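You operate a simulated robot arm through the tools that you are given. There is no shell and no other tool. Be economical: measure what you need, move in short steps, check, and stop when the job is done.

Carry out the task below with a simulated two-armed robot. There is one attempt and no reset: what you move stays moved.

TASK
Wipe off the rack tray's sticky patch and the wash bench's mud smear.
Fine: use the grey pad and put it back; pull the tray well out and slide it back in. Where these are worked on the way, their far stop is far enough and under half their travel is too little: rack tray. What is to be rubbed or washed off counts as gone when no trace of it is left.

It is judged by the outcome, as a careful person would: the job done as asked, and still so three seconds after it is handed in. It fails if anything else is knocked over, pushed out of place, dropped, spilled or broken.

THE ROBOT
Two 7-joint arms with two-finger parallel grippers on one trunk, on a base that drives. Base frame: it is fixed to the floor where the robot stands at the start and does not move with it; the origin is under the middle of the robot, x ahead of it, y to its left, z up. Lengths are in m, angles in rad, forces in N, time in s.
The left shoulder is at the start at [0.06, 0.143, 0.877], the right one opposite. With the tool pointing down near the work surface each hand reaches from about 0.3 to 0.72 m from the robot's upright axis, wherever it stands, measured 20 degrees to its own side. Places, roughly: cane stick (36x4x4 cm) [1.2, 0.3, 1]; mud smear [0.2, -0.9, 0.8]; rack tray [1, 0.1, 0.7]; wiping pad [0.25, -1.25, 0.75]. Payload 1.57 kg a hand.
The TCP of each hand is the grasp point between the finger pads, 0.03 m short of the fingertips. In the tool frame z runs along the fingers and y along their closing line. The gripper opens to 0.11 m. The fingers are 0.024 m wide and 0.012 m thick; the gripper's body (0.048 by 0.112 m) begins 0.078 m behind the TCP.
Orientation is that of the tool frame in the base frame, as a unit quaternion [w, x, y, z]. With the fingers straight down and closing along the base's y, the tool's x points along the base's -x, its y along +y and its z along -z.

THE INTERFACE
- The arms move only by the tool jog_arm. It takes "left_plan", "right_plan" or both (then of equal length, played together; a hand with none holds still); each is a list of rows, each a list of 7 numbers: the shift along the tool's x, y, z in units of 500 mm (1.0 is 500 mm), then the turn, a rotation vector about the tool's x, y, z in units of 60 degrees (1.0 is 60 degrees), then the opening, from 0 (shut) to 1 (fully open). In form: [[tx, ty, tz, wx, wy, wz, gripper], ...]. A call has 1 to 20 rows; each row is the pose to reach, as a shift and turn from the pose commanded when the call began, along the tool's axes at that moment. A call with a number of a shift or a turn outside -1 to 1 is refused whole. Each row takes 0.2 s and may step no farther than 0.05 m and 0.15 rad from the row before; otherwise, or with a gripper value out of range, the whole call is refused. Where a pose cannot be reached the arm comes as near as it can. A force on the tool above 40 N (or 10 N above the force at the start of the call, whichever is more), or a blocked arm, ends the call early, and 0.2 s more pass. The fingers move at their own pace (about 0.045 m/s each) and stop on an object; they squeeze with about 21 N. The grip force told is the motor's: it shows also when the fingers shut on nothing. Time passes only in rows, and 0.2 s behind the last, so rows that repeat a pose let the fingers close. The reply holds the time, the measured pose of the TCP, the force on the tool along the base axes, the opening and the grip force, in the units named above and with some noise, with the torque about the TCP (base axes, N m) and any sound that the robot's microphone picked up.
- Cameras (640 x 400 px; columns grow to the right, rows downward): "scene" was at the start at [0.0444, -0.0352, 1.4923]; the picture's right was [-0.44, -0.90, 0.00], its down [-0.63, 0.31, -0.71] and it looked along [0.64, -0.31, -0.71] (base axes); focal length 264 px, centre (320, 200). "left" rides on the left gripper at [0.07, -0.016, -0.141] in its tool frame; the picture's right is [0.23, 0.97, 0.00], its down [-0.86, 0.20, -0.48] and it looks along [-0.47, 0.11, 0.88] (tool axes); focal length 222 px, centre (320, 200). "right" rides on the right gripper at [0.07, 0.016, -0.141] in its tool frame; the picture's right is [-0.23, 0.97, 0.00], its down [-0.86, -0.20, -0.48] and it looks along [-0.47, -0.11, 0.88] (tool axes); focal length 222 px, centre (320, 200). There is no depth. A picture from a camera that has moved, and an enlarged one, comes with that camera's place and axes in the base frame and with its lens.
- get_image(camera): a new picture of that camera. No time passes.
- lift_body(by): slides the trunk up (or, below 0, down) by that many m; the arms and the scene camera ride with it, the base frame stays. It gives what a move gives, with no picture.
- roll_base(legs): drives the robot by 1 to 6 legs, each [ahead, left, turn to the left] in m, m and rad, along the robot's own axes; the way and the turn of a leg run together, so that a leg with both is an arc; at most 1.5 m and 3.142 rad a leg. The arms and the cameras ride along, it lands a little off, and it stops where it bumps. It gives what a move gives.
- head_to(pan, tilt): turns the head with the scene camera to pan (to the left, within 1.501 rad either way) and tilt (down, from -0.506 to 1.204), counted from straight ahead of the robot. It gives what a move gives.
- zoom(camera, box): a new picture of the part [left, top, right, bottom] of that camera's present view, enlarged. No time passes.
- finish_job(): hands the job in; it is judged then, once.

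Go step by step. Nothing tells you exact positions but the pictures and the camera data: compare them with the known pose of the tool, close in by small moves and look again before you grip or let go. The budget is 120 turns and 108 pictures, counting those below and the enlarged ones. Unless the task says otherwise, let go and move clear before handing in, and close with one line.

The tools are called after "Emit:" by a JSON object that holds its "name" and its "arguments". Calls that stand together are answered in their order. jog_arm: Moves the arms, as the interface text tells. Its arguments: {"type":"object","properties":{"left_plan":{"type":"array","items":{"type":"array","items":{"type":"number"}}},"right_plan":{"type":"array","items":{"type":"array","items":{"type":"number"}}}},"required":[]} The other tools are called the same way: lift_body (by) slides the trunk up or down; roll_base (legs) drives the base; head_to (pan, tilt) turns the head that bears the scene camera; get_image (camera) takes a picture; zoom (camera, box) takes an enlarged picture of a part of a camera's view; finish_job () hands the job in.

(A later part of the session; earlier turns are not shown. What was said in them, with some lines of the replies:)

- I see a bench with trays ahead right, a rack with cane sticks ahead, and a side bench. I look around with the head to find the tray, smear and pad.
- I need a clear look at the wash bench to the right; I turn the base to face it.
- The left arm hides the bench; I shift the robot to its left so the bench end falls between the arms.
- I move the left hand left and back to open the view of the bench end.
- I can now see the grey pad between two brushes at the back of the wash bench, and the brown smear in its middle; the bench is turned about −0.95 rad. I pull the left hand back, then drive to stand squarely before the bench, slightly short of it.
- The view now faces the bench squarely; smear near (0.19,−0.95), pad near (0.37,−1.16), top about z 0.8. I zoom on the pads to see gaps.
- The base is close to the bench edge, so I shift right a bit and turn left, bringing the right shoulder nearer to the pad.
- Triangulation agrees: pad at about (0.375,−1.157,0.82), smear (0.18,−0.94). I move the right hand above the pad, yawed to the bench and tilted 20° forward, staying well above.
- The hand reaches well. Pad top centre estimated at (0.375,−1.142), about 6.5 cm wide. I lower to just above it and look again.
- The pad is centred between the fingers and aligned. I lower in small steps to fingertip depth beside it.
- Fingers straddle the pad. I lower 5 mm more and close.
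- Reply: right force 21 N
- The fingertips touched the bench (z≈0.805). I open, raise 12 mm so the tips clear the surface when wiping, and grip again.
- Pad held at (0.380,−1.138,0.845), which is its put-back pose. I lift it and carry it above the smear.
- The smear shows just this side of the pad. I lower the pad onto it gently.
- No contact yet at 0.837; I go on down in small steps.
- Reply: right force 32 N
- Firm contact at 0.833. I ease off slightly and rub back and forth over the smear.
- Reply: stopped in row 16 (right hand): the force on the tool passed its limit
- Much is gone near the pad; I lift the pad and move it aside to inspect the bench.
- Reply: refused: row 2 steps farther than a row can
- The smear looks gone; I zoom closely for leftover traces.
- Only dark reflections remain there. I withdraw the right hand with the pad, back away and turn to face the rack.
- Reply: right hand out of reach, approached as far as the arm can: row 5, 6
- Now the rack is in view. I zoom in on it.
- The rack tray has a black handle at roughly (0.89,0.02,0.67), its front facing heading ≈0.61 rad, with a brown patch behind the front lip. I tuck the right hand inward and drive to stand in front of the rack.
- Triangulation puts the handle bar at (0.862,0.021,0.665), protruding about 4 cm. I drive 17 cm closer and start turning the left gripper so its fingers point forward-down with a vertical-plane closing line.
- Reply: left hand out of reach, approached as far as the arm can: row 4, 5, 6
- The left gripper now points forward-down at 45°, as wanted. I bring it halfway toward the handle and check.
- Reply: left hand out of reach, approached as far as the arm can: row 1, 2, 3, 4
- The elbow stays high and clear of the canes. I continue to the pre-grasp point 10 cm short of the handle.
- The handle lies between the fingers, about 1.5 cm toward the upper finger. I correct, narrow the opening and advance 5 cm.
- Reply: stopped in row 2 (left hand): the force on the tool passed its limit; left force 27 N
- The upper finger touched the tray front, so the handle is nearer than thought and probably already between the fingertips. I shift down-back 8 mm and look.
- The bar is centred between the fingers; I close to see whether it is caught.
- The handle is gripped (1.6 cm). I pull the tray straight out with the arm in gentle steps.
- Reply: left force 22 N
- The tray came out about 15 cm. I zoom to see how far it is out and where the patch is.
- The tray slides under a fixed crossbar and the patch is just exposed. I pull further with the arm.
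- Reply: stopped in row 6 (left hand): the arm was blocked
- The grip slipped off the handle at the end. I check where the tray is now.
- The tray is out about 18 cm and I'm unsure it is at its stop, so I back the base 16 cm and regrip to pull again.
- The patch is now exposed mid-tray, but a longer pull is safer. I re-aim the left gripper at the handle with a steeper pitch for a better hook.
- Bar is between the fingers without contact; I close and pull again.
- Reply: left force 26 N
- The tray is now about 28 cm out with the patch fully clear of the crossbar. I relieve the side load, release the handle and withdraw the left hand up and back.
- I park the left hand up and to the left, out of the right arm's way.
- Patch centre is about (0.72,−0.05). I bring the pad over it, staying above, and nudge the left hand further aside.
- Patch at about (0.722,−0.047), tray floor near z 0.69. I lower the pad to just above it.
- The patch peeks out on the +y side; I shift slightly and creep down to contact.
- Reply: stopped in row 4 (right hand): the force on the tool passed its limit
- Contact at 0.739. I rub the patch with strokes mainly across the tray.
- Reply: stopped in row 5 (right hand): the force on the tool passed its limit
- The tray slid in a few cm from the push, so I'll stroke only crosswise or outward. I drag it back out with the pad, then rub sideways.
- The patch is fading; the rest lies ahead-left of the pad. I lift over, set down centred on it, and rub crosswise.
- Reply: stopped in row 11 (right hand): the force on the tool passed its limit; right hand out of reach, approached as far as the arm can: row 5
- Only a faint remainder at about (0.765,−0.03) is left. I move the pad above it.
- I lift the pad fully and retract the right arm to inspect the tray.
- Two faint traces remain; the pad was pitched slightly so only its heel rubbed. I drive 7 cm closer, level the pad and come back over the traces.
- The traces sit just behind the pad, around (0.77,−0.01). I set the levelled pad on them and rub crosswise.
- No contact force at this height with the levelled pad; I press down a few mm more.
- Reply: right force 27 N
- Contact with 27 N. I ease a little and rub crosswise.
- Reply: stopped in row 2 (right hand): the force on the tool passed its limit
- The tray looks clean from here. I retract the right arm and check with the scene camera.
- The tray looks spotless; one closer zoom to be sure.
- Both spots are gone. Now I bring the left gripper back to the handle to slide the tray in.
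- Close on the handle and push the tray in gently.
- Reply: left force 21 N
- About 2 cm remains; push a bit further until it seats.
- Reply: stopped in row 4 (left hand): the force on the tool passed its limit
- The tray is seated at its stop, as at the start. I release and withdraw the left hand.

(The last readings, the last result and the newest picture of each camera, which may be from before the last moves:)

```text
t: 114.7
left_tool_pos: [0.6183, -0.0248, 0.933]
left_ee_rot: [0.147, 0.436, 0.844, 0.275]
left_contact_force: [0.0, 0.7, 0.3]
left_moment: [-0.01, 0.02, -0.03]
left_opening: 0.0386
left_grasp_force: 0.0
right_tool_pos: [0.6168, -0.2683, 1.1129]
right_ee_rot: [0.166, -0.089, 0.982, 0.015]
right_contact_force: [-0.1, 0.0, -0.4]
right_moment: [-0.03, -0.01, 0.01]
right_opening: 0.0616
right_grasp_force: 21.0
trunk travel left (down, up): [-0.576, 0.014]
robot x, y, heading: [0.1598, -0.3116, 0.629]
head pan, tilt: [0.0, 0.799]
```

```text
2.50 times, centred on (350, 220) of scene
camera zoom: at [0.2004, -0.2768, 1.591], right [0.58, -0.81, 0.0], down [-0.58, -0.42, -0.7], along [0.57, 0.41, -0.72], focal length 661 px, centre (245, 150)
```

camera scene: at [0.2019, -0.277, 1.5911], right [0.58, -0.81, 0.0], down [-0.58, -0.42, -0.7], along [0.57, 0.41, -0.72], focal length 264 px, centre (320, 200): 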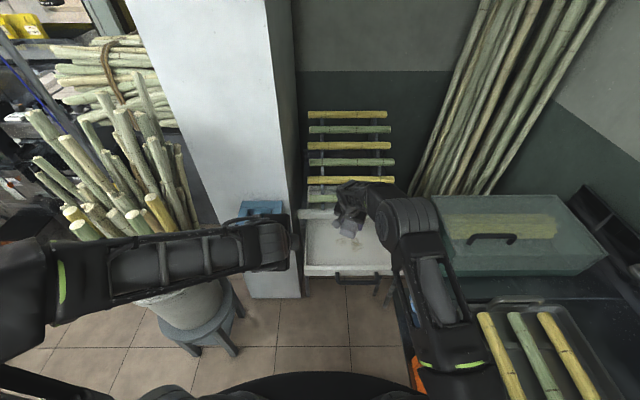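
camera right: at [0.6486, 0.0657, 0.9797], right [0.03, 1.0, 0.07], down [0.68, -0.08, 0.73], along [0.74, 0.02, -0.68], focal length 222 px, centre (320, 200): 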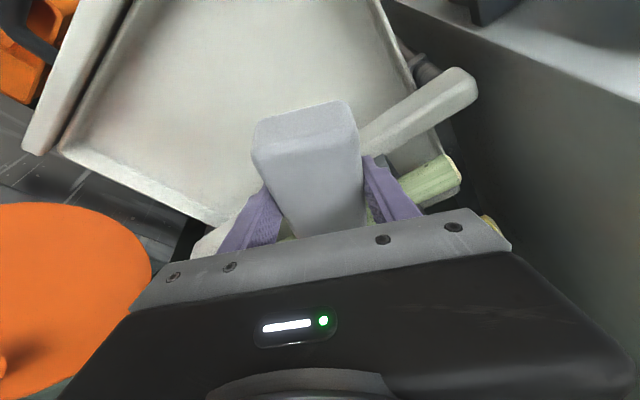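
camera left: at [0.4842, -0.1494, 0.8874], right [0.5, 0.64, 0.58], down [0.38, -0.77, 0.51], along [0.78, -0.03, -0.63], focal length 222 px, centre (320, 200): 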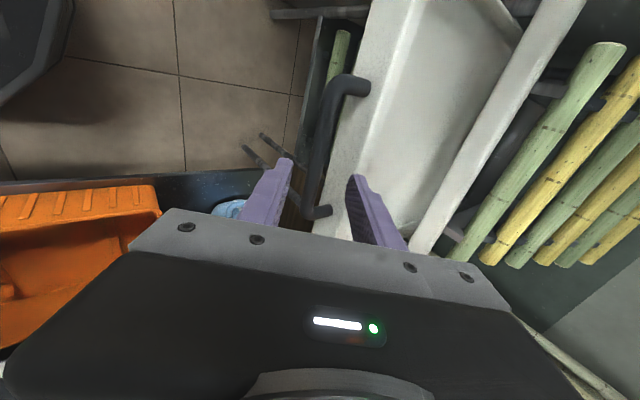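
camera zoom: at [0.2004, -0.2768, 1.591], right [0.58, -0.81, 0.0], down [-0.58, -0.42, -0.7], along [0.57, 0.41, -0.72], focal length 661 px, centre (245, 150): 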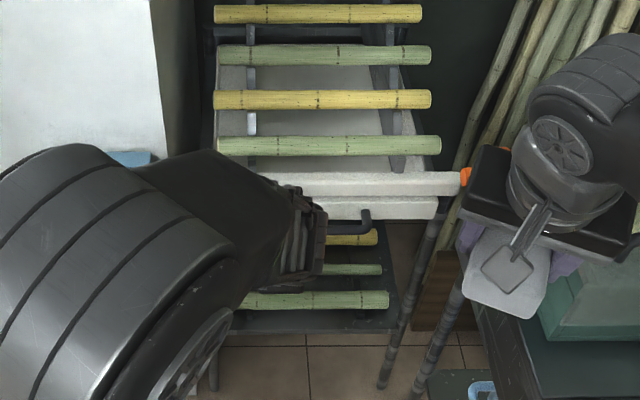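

Tray is back as it was. I park the left arm, then drive back to the wash-bench stance to return the pad.

Emit:
{"name": "jog_arm", "arguments": {"left_plan": [[0.03, 0.0, -0.067, 0, 0, 0, 0.35], [0.07, -0.01, -0.134, 0, 0, 0, 0.35], [0.115, -0.02, -0.2, 0, 0, 0, 0.35], [0.16, -0.035, -0.268, 0, 0, 0, 0.35], [0.2, -0.048, -0.336, 0, 0, 0, 0.35]]}}

Emit:
{"name": "roll_base", "arguments": {"legs": [[-0.12, 0.1, 0], [0, 0, -1.14], [0.07, -0.08, 0]]}}

Emit:
{"name": "head_to", "arguments": {"pan": -0.55, "tilt": 0.85}}

Emit:
{"name": "get_image", "arguments": {"camera": "scene"}}

```text
t: 115.9
left_tool_pos: [0.4633, -0.0076, 1.0509]
left_ee_rot: [0.147, 0.436, 0.843, 0.277]
left_contact_force: [-0.8, -0.8, 0.3]
left_moment: [-0.02, 0.0, 0.0]
left_opening: 0.0386
left_grasp_force: 0.0
right_tool_pos: [0.6178, -0.2692, 1.1144]
right_ee_rot: [0.167, -0.089, 0.982, 0.014]
right_contact_force: [-0.1, 0.7, -0.8]
right_moment: [0.0, -0.04, -0.02]
right_opening: 0.0615
right_grasp_force: 20.6
trunk travel left (down, up): [-0.576, 0.014]
robot x, y, heading: [0.1602, -0.3112, 0.629]
head pan, tilt: [0.0, 0.799]
```

```text
t: 120.9
left_tool_pos: [0.4283, -0.543, 1.0499]
left_ee_rot: [0.27, 0.818, 0.483, 0.156]
left_contact_force: [0.0, -0.7, -0.6]
left_moment: [0.01, 0.01, 0.02]
left_opening: 0.0384
left_grasp_force: 0.0
right_tool_pos: [0.2617, -0.7976, 1.1115]
right_ee_rot: [0.148, 0.445, 0.88, -0.074]
right_contact_force: [0.7, 0.0, 0.1]
right_moment: [0.04, -0.03, 0.02]
right_opening: 0.0613
right_grasp_force: 20.6
trunk travel left (down, up): [-0.576, 0.014]
robot x, y, heading: [0.023, -0.3975, -0.496]
head pan, tilt: [0.0, 0.799]
```

```text
t: 121.8
left_tool_pos: [0.4277, -0.5418, 1.0506]
left_ee_rot: [0.271, 0.818, 0.483, 0.156]
left_contact_force: [-0.1, 0.4, -0.2]
left_moment: [-0.02, 0.01, -0.01]
left_opening: 0.0385
left_grasp_force: 0.1
right_tool_pos: [0.2604, -0.7954, 1.1139]
right_ee_rot: [0.147, 0.445, 0.88, -0.075]
right_contact_force: [0.4, 0.0, -0.9]
right_moment: [0.03, -0.01, 0.0]
right_opening: 0.0615
right_grasp_force: 21.2
trunk travel left (down, up): [-0.576, 0.014]
robot x, y, heading: [0.0261, -0.3984, -0.497]
head pan, tilt: [-0.55, 0.85]
```

```text
24 pictures are left
camera scene: at [0.0394, -0.4508, 1.587], right [-0.87, -0.5, 0.0], down [-0.38, 0.65, -0.66], along [0.33, -0.57, -0.75], focal length 264 px, centre (320, 200)
```

scene: 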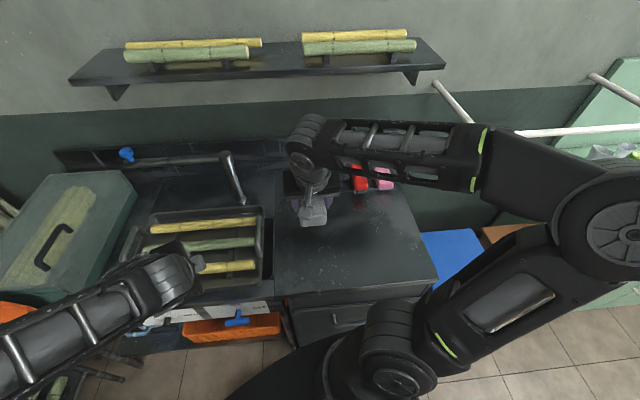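

I carry the pad back to just above its place between the brown and red brushes.

Emit:
{"name": "jog_arm", "arguments": {"right_plan": [[-0.06, -0.024, 0.062, 0, -0.002, 0.002, 0.3], [-0.12, -0.048, 0.123, 0, -0.004, 0.004, 0.3], [-0.18, -0.071, 0.185, 0.001, -0.006, 0.006, 0.3], [-0.241, -0.095, 0.247, 0.001, -0.008, 0.008, 0.3], [-0.301, -0.119, 0.308, 0.001, -0.01, 0.009, 0.3], [-0.361, -0.143, 0.37, 0.001, -0.012, 0.011, 0.3], [-0.421, -0.166, 0.432, 0.002, -0.014, 0.013, 0.3], [-0.482, -0.19, 0.493, 0.002, -0.016, 0.015, 0.3], [-0.542, -0.214, 0.555, 0.002, -0.017, 0.016, 0.3], [-0.542, -0.214, 0.555, 0.002, -0.017, 0.016, 0.3]]}}

Emit:
{"name": "get_image", "arguments": {"camera": "right"}}

Emit:
{"name": "zoom", "arguments": {"camera": "scene", "box": [270, 140, 430, 280]}}

```text
t: 124.0
left_tool_pos: [0.4279, -0.5422, 1.0505]
left_ee_rot: [0.272, 0.818, 0.482, 0.156]
left_contact_force: [0.1, 0.1, -0.3]
left_moment: [-0.03, -0.01, 0.01]
left_opening: 0.0386
left_grasp_force: 0.0
right_tool_pos: [0.3784, -1.1356, 0.9398]
right_ee_rot: [0.156, 0.453, 0.874, -0.078]
right_contact_force: [-1.0, 0.1, 0.2]
right_moment: [0.0, 0.02, -0.03]
right_opening: 0.0612
right_grasp_force: 20.9
trunk travel left (down, up): [-0.576, 0.014]
robot x, y, heading: [0.0222, -0.4001, -0.497]
head pan, tilt: [-0.55, 0.85]
```

```text
23 pictures are left
camera right: at [0.325, -1.0328, 1.0479], right [0.92, 0.39, 0.08], down [0.2, -0.64, 0.74], along [0.34, -0.67, -0.66], focal length 222 px, centre (320, 200)
```

right: 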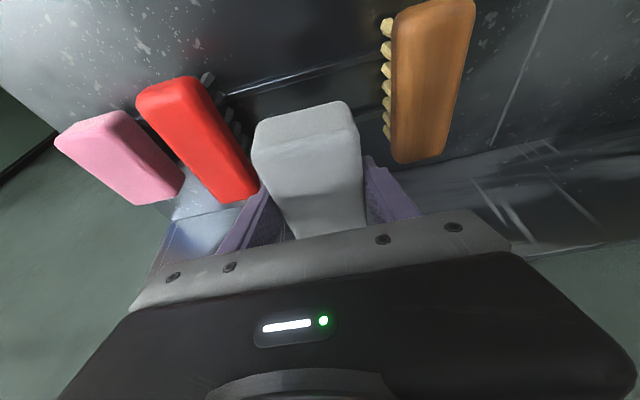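

```text
2.86 times, centred on (350, 210) of scene
camera zoom: at [0.0389, -0.4501, 1.5871], right [-0.87, -0.5, 0.0], down [-0.38, 0.65, -0.66], along [0.33, -0.57, -0.75], focal length 756 px, centre (234, 171)
```

zoom: 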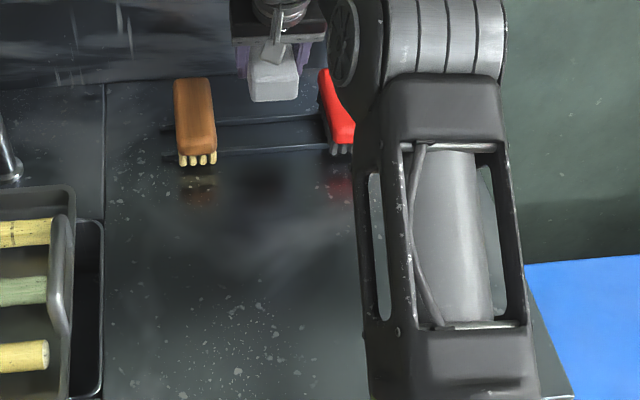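

The place between the brushes lies straight below. I lower to the recorded pose.

Emit:
{"name": "jog_arm", "arguments": {"right_plan": [[0.018, 0, 0.055, 0, 0, 0, 0.3], [0.036, 0, 0.11, 0, 0, 0, 0.3], [0.05, 0, 0.152, 0, 0, 0, 0.3], [0.056, 0, 0.169, 0, 0, 0, 0.3], [0.059, 0, 0.178, 0, 0, 0, 0.3]]}}

Emit:
{"name": "get_image", "arguments": {"camera": "right"}}

```text
t: 125.2
left_tool_pos: [0.4287, -0.5434, 1.051]
left_ee_rot: [0.27, 0.818, 0.483, 0.155]
left_contact_force: [0.6, 0.1, -0.3]
left_moment: [0.0, -0.01, -0.01]
left_opening: 0.0386
left_grasp_force: 0.1
right_tool_pos: [0.3824, -1.1421, 0.8467]
right_ee_rot: [0.156, 0.452, 0.875, -0.079]
right_contact_force: [0.4, 0.0, -0.5]
right_moment: [0.0, 0.03, 0.02]
right_opening: 0.0615
right_grasp_force: 20.7
trunk travel left (down, up): [-0.576, 0.014]
robot x, y, heading: [0.0246, -0.3964, -0.492]
head pan, tilt: [-0.55, 0.85]
```

```text
21 pictures are left
camera right: at [0.3285, -1.0394, 0.9533], right [0.92, 0.39, 0.08], down [0.2, -0.64, 0.74], along [0.34, -0.67, -0.66], focal length 222 px, centre (320, 200)
```

right: 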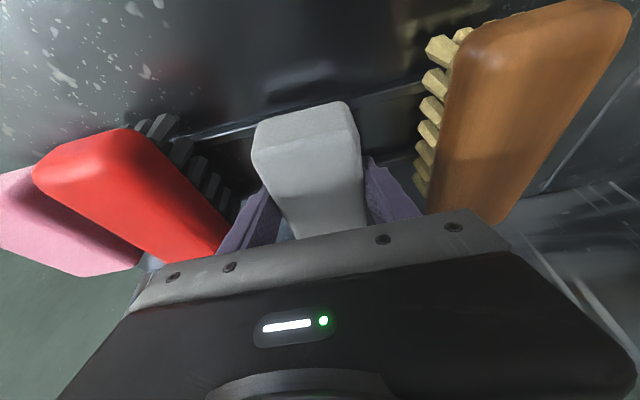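

Nearly exact; I shift 4 mm back, settle it and release.

Emit:
{"name": "jog_arm", "arguments": {"right_plan": [[0.008, 0, -0.002, 0, 0, 0, 0.3], [0.0098, 0, 0.0008, 0, 0, 0, 0.3], [0.0103, 0, 0.002, 0, 0, 0, 0.3]]}}

```text
t: 126.0
left_tool_pos: [0.4285, -0.5421, 1.0507]
left_ee_rot: [0.27, 0.818, 0.483, 0.156]
left_contact_force: [-0.1, -0.5, -0.2]
left_moment: [0.02, 0.02, -0.01]
left_opening: 0.0384
left_grasp_force: 0.1
right_tool_pos: [0.378, -1.1383, 0.8429]
right_ee_rot: [0.156, 0.452, 0.875, -0.078]
right_contact_force: [0.6, -1.3, 0.0]
right_moment: [0.02, 0.0, 0.06]
right_opening: 0.0613
right_grasp_force: 20.8
trunk travel left (down, up): [-0.576, 0.014]
robot x, y, heading: [0.0236, -0.3961, -0.497]
head pan, tilt: [-0.55, 0.85]
```

Emit:
{"name": "jog_arm", "arguments": {"right_plan": [[0.0007, 0, 0.0019, 0, 0, 0, 0.3], [0.0014, 0, 0.0038, 0, 0, 0, 0.3], [0.0021, 0, 0.0057, 0, 0, 0, 0.3]]}}

```text
t: 126.8
left_tool_pos: [0.4268, -0.5404, 1.0516]
left_ee_rot: [0.272, 0.818, 0.484, 0.155]
left_contact_force: [-0.6, 0.4, -0.3]
left_moment: [0.02, -0.01, -0.02]
left_opening: 0.0385
left_grasp_force: 0.0
right_tool_pos: [0.3788, -1.1366, 0.843]
right_ee_rot: [0.158, 0.452, 0.874, -0.079]
right_contact_force: [-1.1, 2.4, 11.5]
right_moment: [-0.33, 0.01, 0.0]
right_opening: 0.0611
right_grasp_force: 21.5
trunk travel left (down, up): [-0.576, 0.014]
robot x, y, heading: [0.0269, -0.3995, -0.5]
head pan, tilt: [-0.55, 0.85]
```

The pad rests on its rail now. I open narrowly and rise straight up.

Emit:
{"name": "jog_arm", "arguments": {"right_plan": [[-0.001, 0, -0.002, 0, 0, 0, 0.6], [-0.001, 0, -0.002, 0, 0, 0, 0.72], [-0.001, 0, -0.002, 0, 0, 0, 0.72], [-0.012, 0, -0.033, 0, 0, 0, 0.72], [-0.036, 0, -0.1, 0, 0, 0, 0.72], [-0.068, 0, -0.19, 0, 0, 0, 0.72], [-0.1, 0, -0.27, 0, 0, 0, 0.72]]}}

Emit:
{"name": "get_image", "arguments": {"camera": "right"}}

```text
t: 128.4
left_tool_pos: [0.4286, -0.5413, 1.0505]
left_ee_rot: [0.272, 0.818, 0.483, 0.156]
left_contact_force: [-0.1, -0.7, 0.0]
left_moment: [-0.02, 0.0, -0.02]
left_opening: 0.0387
left_grasp_force: 0.1
right_tool_pos: [0.3762, -1.1371, 0.9835]
right_ee_rot: [0.156, 0.453, 0.874, -0.079]
right_contact_force: [0.4, -0.2, 0.9]
right_moment: [-0.01, -0.02, 0.02]
right_opening: 0.0792
right_grasp_force: 0.0
trunk travel left (down, up): [-0.576, 0.014]
robot x, y, heading: [0.0247, -0.3953, -0.498]
head pan, tilt: [-0.55, 0.85]
```

```text
20 pictures are left
camera right: at [0.3237, -1.0346, 1.0916], right [0.92, 0.39, 0.08], down [0.2, -0.64, 0.74], along [0.34, -0.67, -0.66], focal length 222 px, centre (320, 200)
```

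right: 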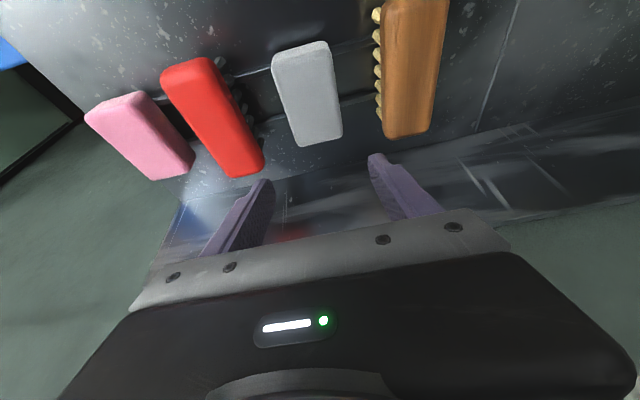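

The pad is back in its place. I withdraw the right arm over the bench and up, then check the bench from the scene camera.

Emit:
{"name": "jog_arm", "arguments": {"right_plan": [[0.04, 0, -0.08, 0, 0, 0, 0.72], [0.12, 0, -0.12, 0, 0, 0, 0.72], [0.2, 0, -0.15, 0, 0, 0, 0.72], [0.28, -0.03, -0.18, 0, 0, 0, 0.72], [0.36, -0.06, -0.21, 0, 0, 0, 0.72], [0.42, -0.1, -0.25, 0, 0, 0, 0.72]]}}

Emit:
{"name": "roll_base", "arguments": {"legs": [[-0.3, 0.16, 0], [0, 0, -0.4]]}}

Emit:
{"name": "head_to", "arguments": {"pan": -0.1, "tilt": 0.7}}

Emit:
{"name": "get_image", "arguments": {"camera": "scene"}}

```text
t: 129.8
left_tool_pos: [0.4273, -0.5417, 1.0511]
left_ee_rot: [0.271, 0.818, 0.483, 0.156]
left_contact_force: [-0.1, -0.1, 0.9]
left_moment: [0.02, -0.01, 0.0]
left_opening: 0.0384
left_grasp_force: 0.1
right_tool_pos: [0.1998, -0.9704, 1.0282]
right_ee_rot: [0.156, 0.452, 0.875, -0.079]
right_contact_force: [0.7, 0.2, -0.2]
right_moment: [-0.01, -0.04, 0.05]
right_opening: 0.0793
right_grasp_force: 0.1
trunk travel left (down, up): [-0.576, 0.014]
robot x, y, heading: [0.024, -0.399, -0.493]
head pan, tilt: [-0.55, 0.85]
```

```text
t: 133.2
left_tool_pos: [0.1599, -0.4032, 1.0499]
left_ee_rot: [0.296, 0.899, 0.308, 0.098]
left_contact_force: [0.6, -0.1, 0.0]
left_moment: [0.02, 0.0, 0.0]
left_opening: 0.0384
left_grasp_force: 0.1
right_tool_pos: [-0.2198, -0.7063, 1.0288]
right_ee_rot: [0.137, 0.62, 0.765, -0.109]
right_contact_force: [0.0, 0.7, 0.4]
right_moment: [-0.03, 0.0, 0.01]
right_opening: 0.0793
right_grasp_force: 0.0
trunk travel left (down, up): [-0.576, 0.014]
robot x, y, heading: [-0.1533, -0.1099, -0.908]
head pan, tilt: [-0.55, 0.85]
```

```text
t: 134.1
left_tool_pos: [0.1592, -0.4041, 1.0513]
left_ee_rot: [0.296, 0.899, 0.308, 0.098]
left_contact_force: [-0.2, -0.4, 0.6]
left_moment: [-0.03, -0.01, 0.0]
left_opening: 0.0386
left_grasp_force: 0.0
right_tool_pos: [-0.2196, -0.7063, 1.0273]
right_ee_rot: [0.136, 0.62, 0.765, -0.108]
right_contact_force: [0.2, -0.1, 0.0]
right_moment: [0.0, 0.01, -0.03]
right_opening: 0.0789
right_grasp_force: 0.0
trunk travel left (down, up): [-0.576, 0.014]
robot x, y, heading: [-0.1576, -0.115, -0.906]
head pan, tilt: [-0.099, 0.7]
```

```text
19 pictures are left
camera scene: at [-0.1246, -0.1591, 1.5992], right [-0.84, -0.54, 0.0], down [-0.34, 0.54, -0.76], along [0.41, -0.65, -0.64], focal length 264 px, centre (320, 200)
```

scene: 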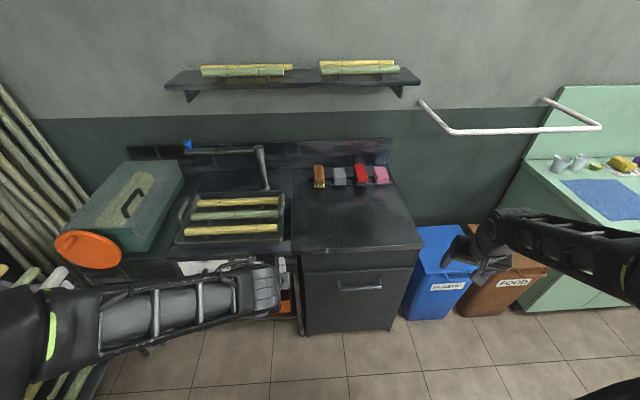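

Emit:
{"name": "zoom", "arguments": {"camera": "scene", "box": [290, 150, 430, 250]}}

Emit:
{"name": "head_to", "arguments": {"pan": 1.45, "tilt": 0.6}}

Emit:
{"name": "get_image", "arguments": {"camera": "scene"}}

```text
4.00 times, centred on (360, 200) of scene
camera zoom: at [-0.1246, -0.1591, 1.5992], right [-0.84, -0.54, 0.0], down [-0.34, 0.54, -0.76], along [0.41, -0.65, -0.64], focal length 1058 px, centre (160, 200)
```

zoom: 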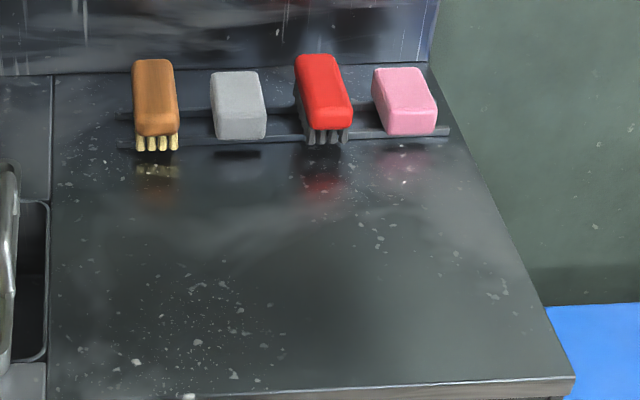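

```text
t: 135.8
left_tool_pos: [0.1596, -0.4039, 1.0518]
left_ee_rot: [0.296, 0.899, 0.308, 0.098]
left_contact_force: [-0.2, -0.5, -0.1]
left_moment: [-0.01, 0.01, -0.01]
left_opening: 0.0387
left_grasp_force: 0.1
right_tool_pos: [-0.2193, -0.7076, 1.0275]
right_ee_rot: [0.137, 0.62, 0.765, -0.109]
right_contact_force: [0.4, 0.1, -0.1]
right_moment: [0.0, -0.03, 0.03]
right_opening: 0.0793
right_grasp_force: 0.1
trunk travel left (down, up): [-0.576, 0.014]
robot x, y, heading: [-0.1491, -0.1132, -0.913]
head pan, tilt: [1.45, 0.6]
```

```text
17 pictures are left
camera scene: at [-0.0944, -0.0416, 1.6079], right [0.52, -0.86, 0.0], down [-0.48, -0.29, -0.83], along [0.71, 0.43, -0.56], focal length 264 px, centre (320, 200)
```

scene: 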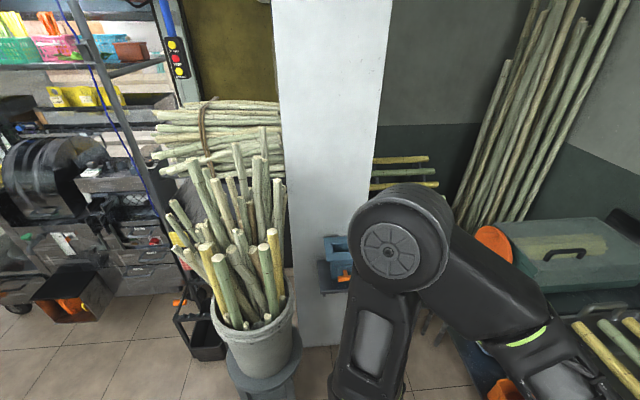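

The bench is clean, the pad is back in its slot, the tray was seen seated at its stop, and both hands are clear. I hand the job in.

Emit:
{"name": "finish_job", "arguments": {}}

```text
The job is handed in.
```

Both the mud smear and the sticky patch are wiped off with no trace visible. The grey pad is back in its place, and the rack tray was pulled well out and slid fully back in.
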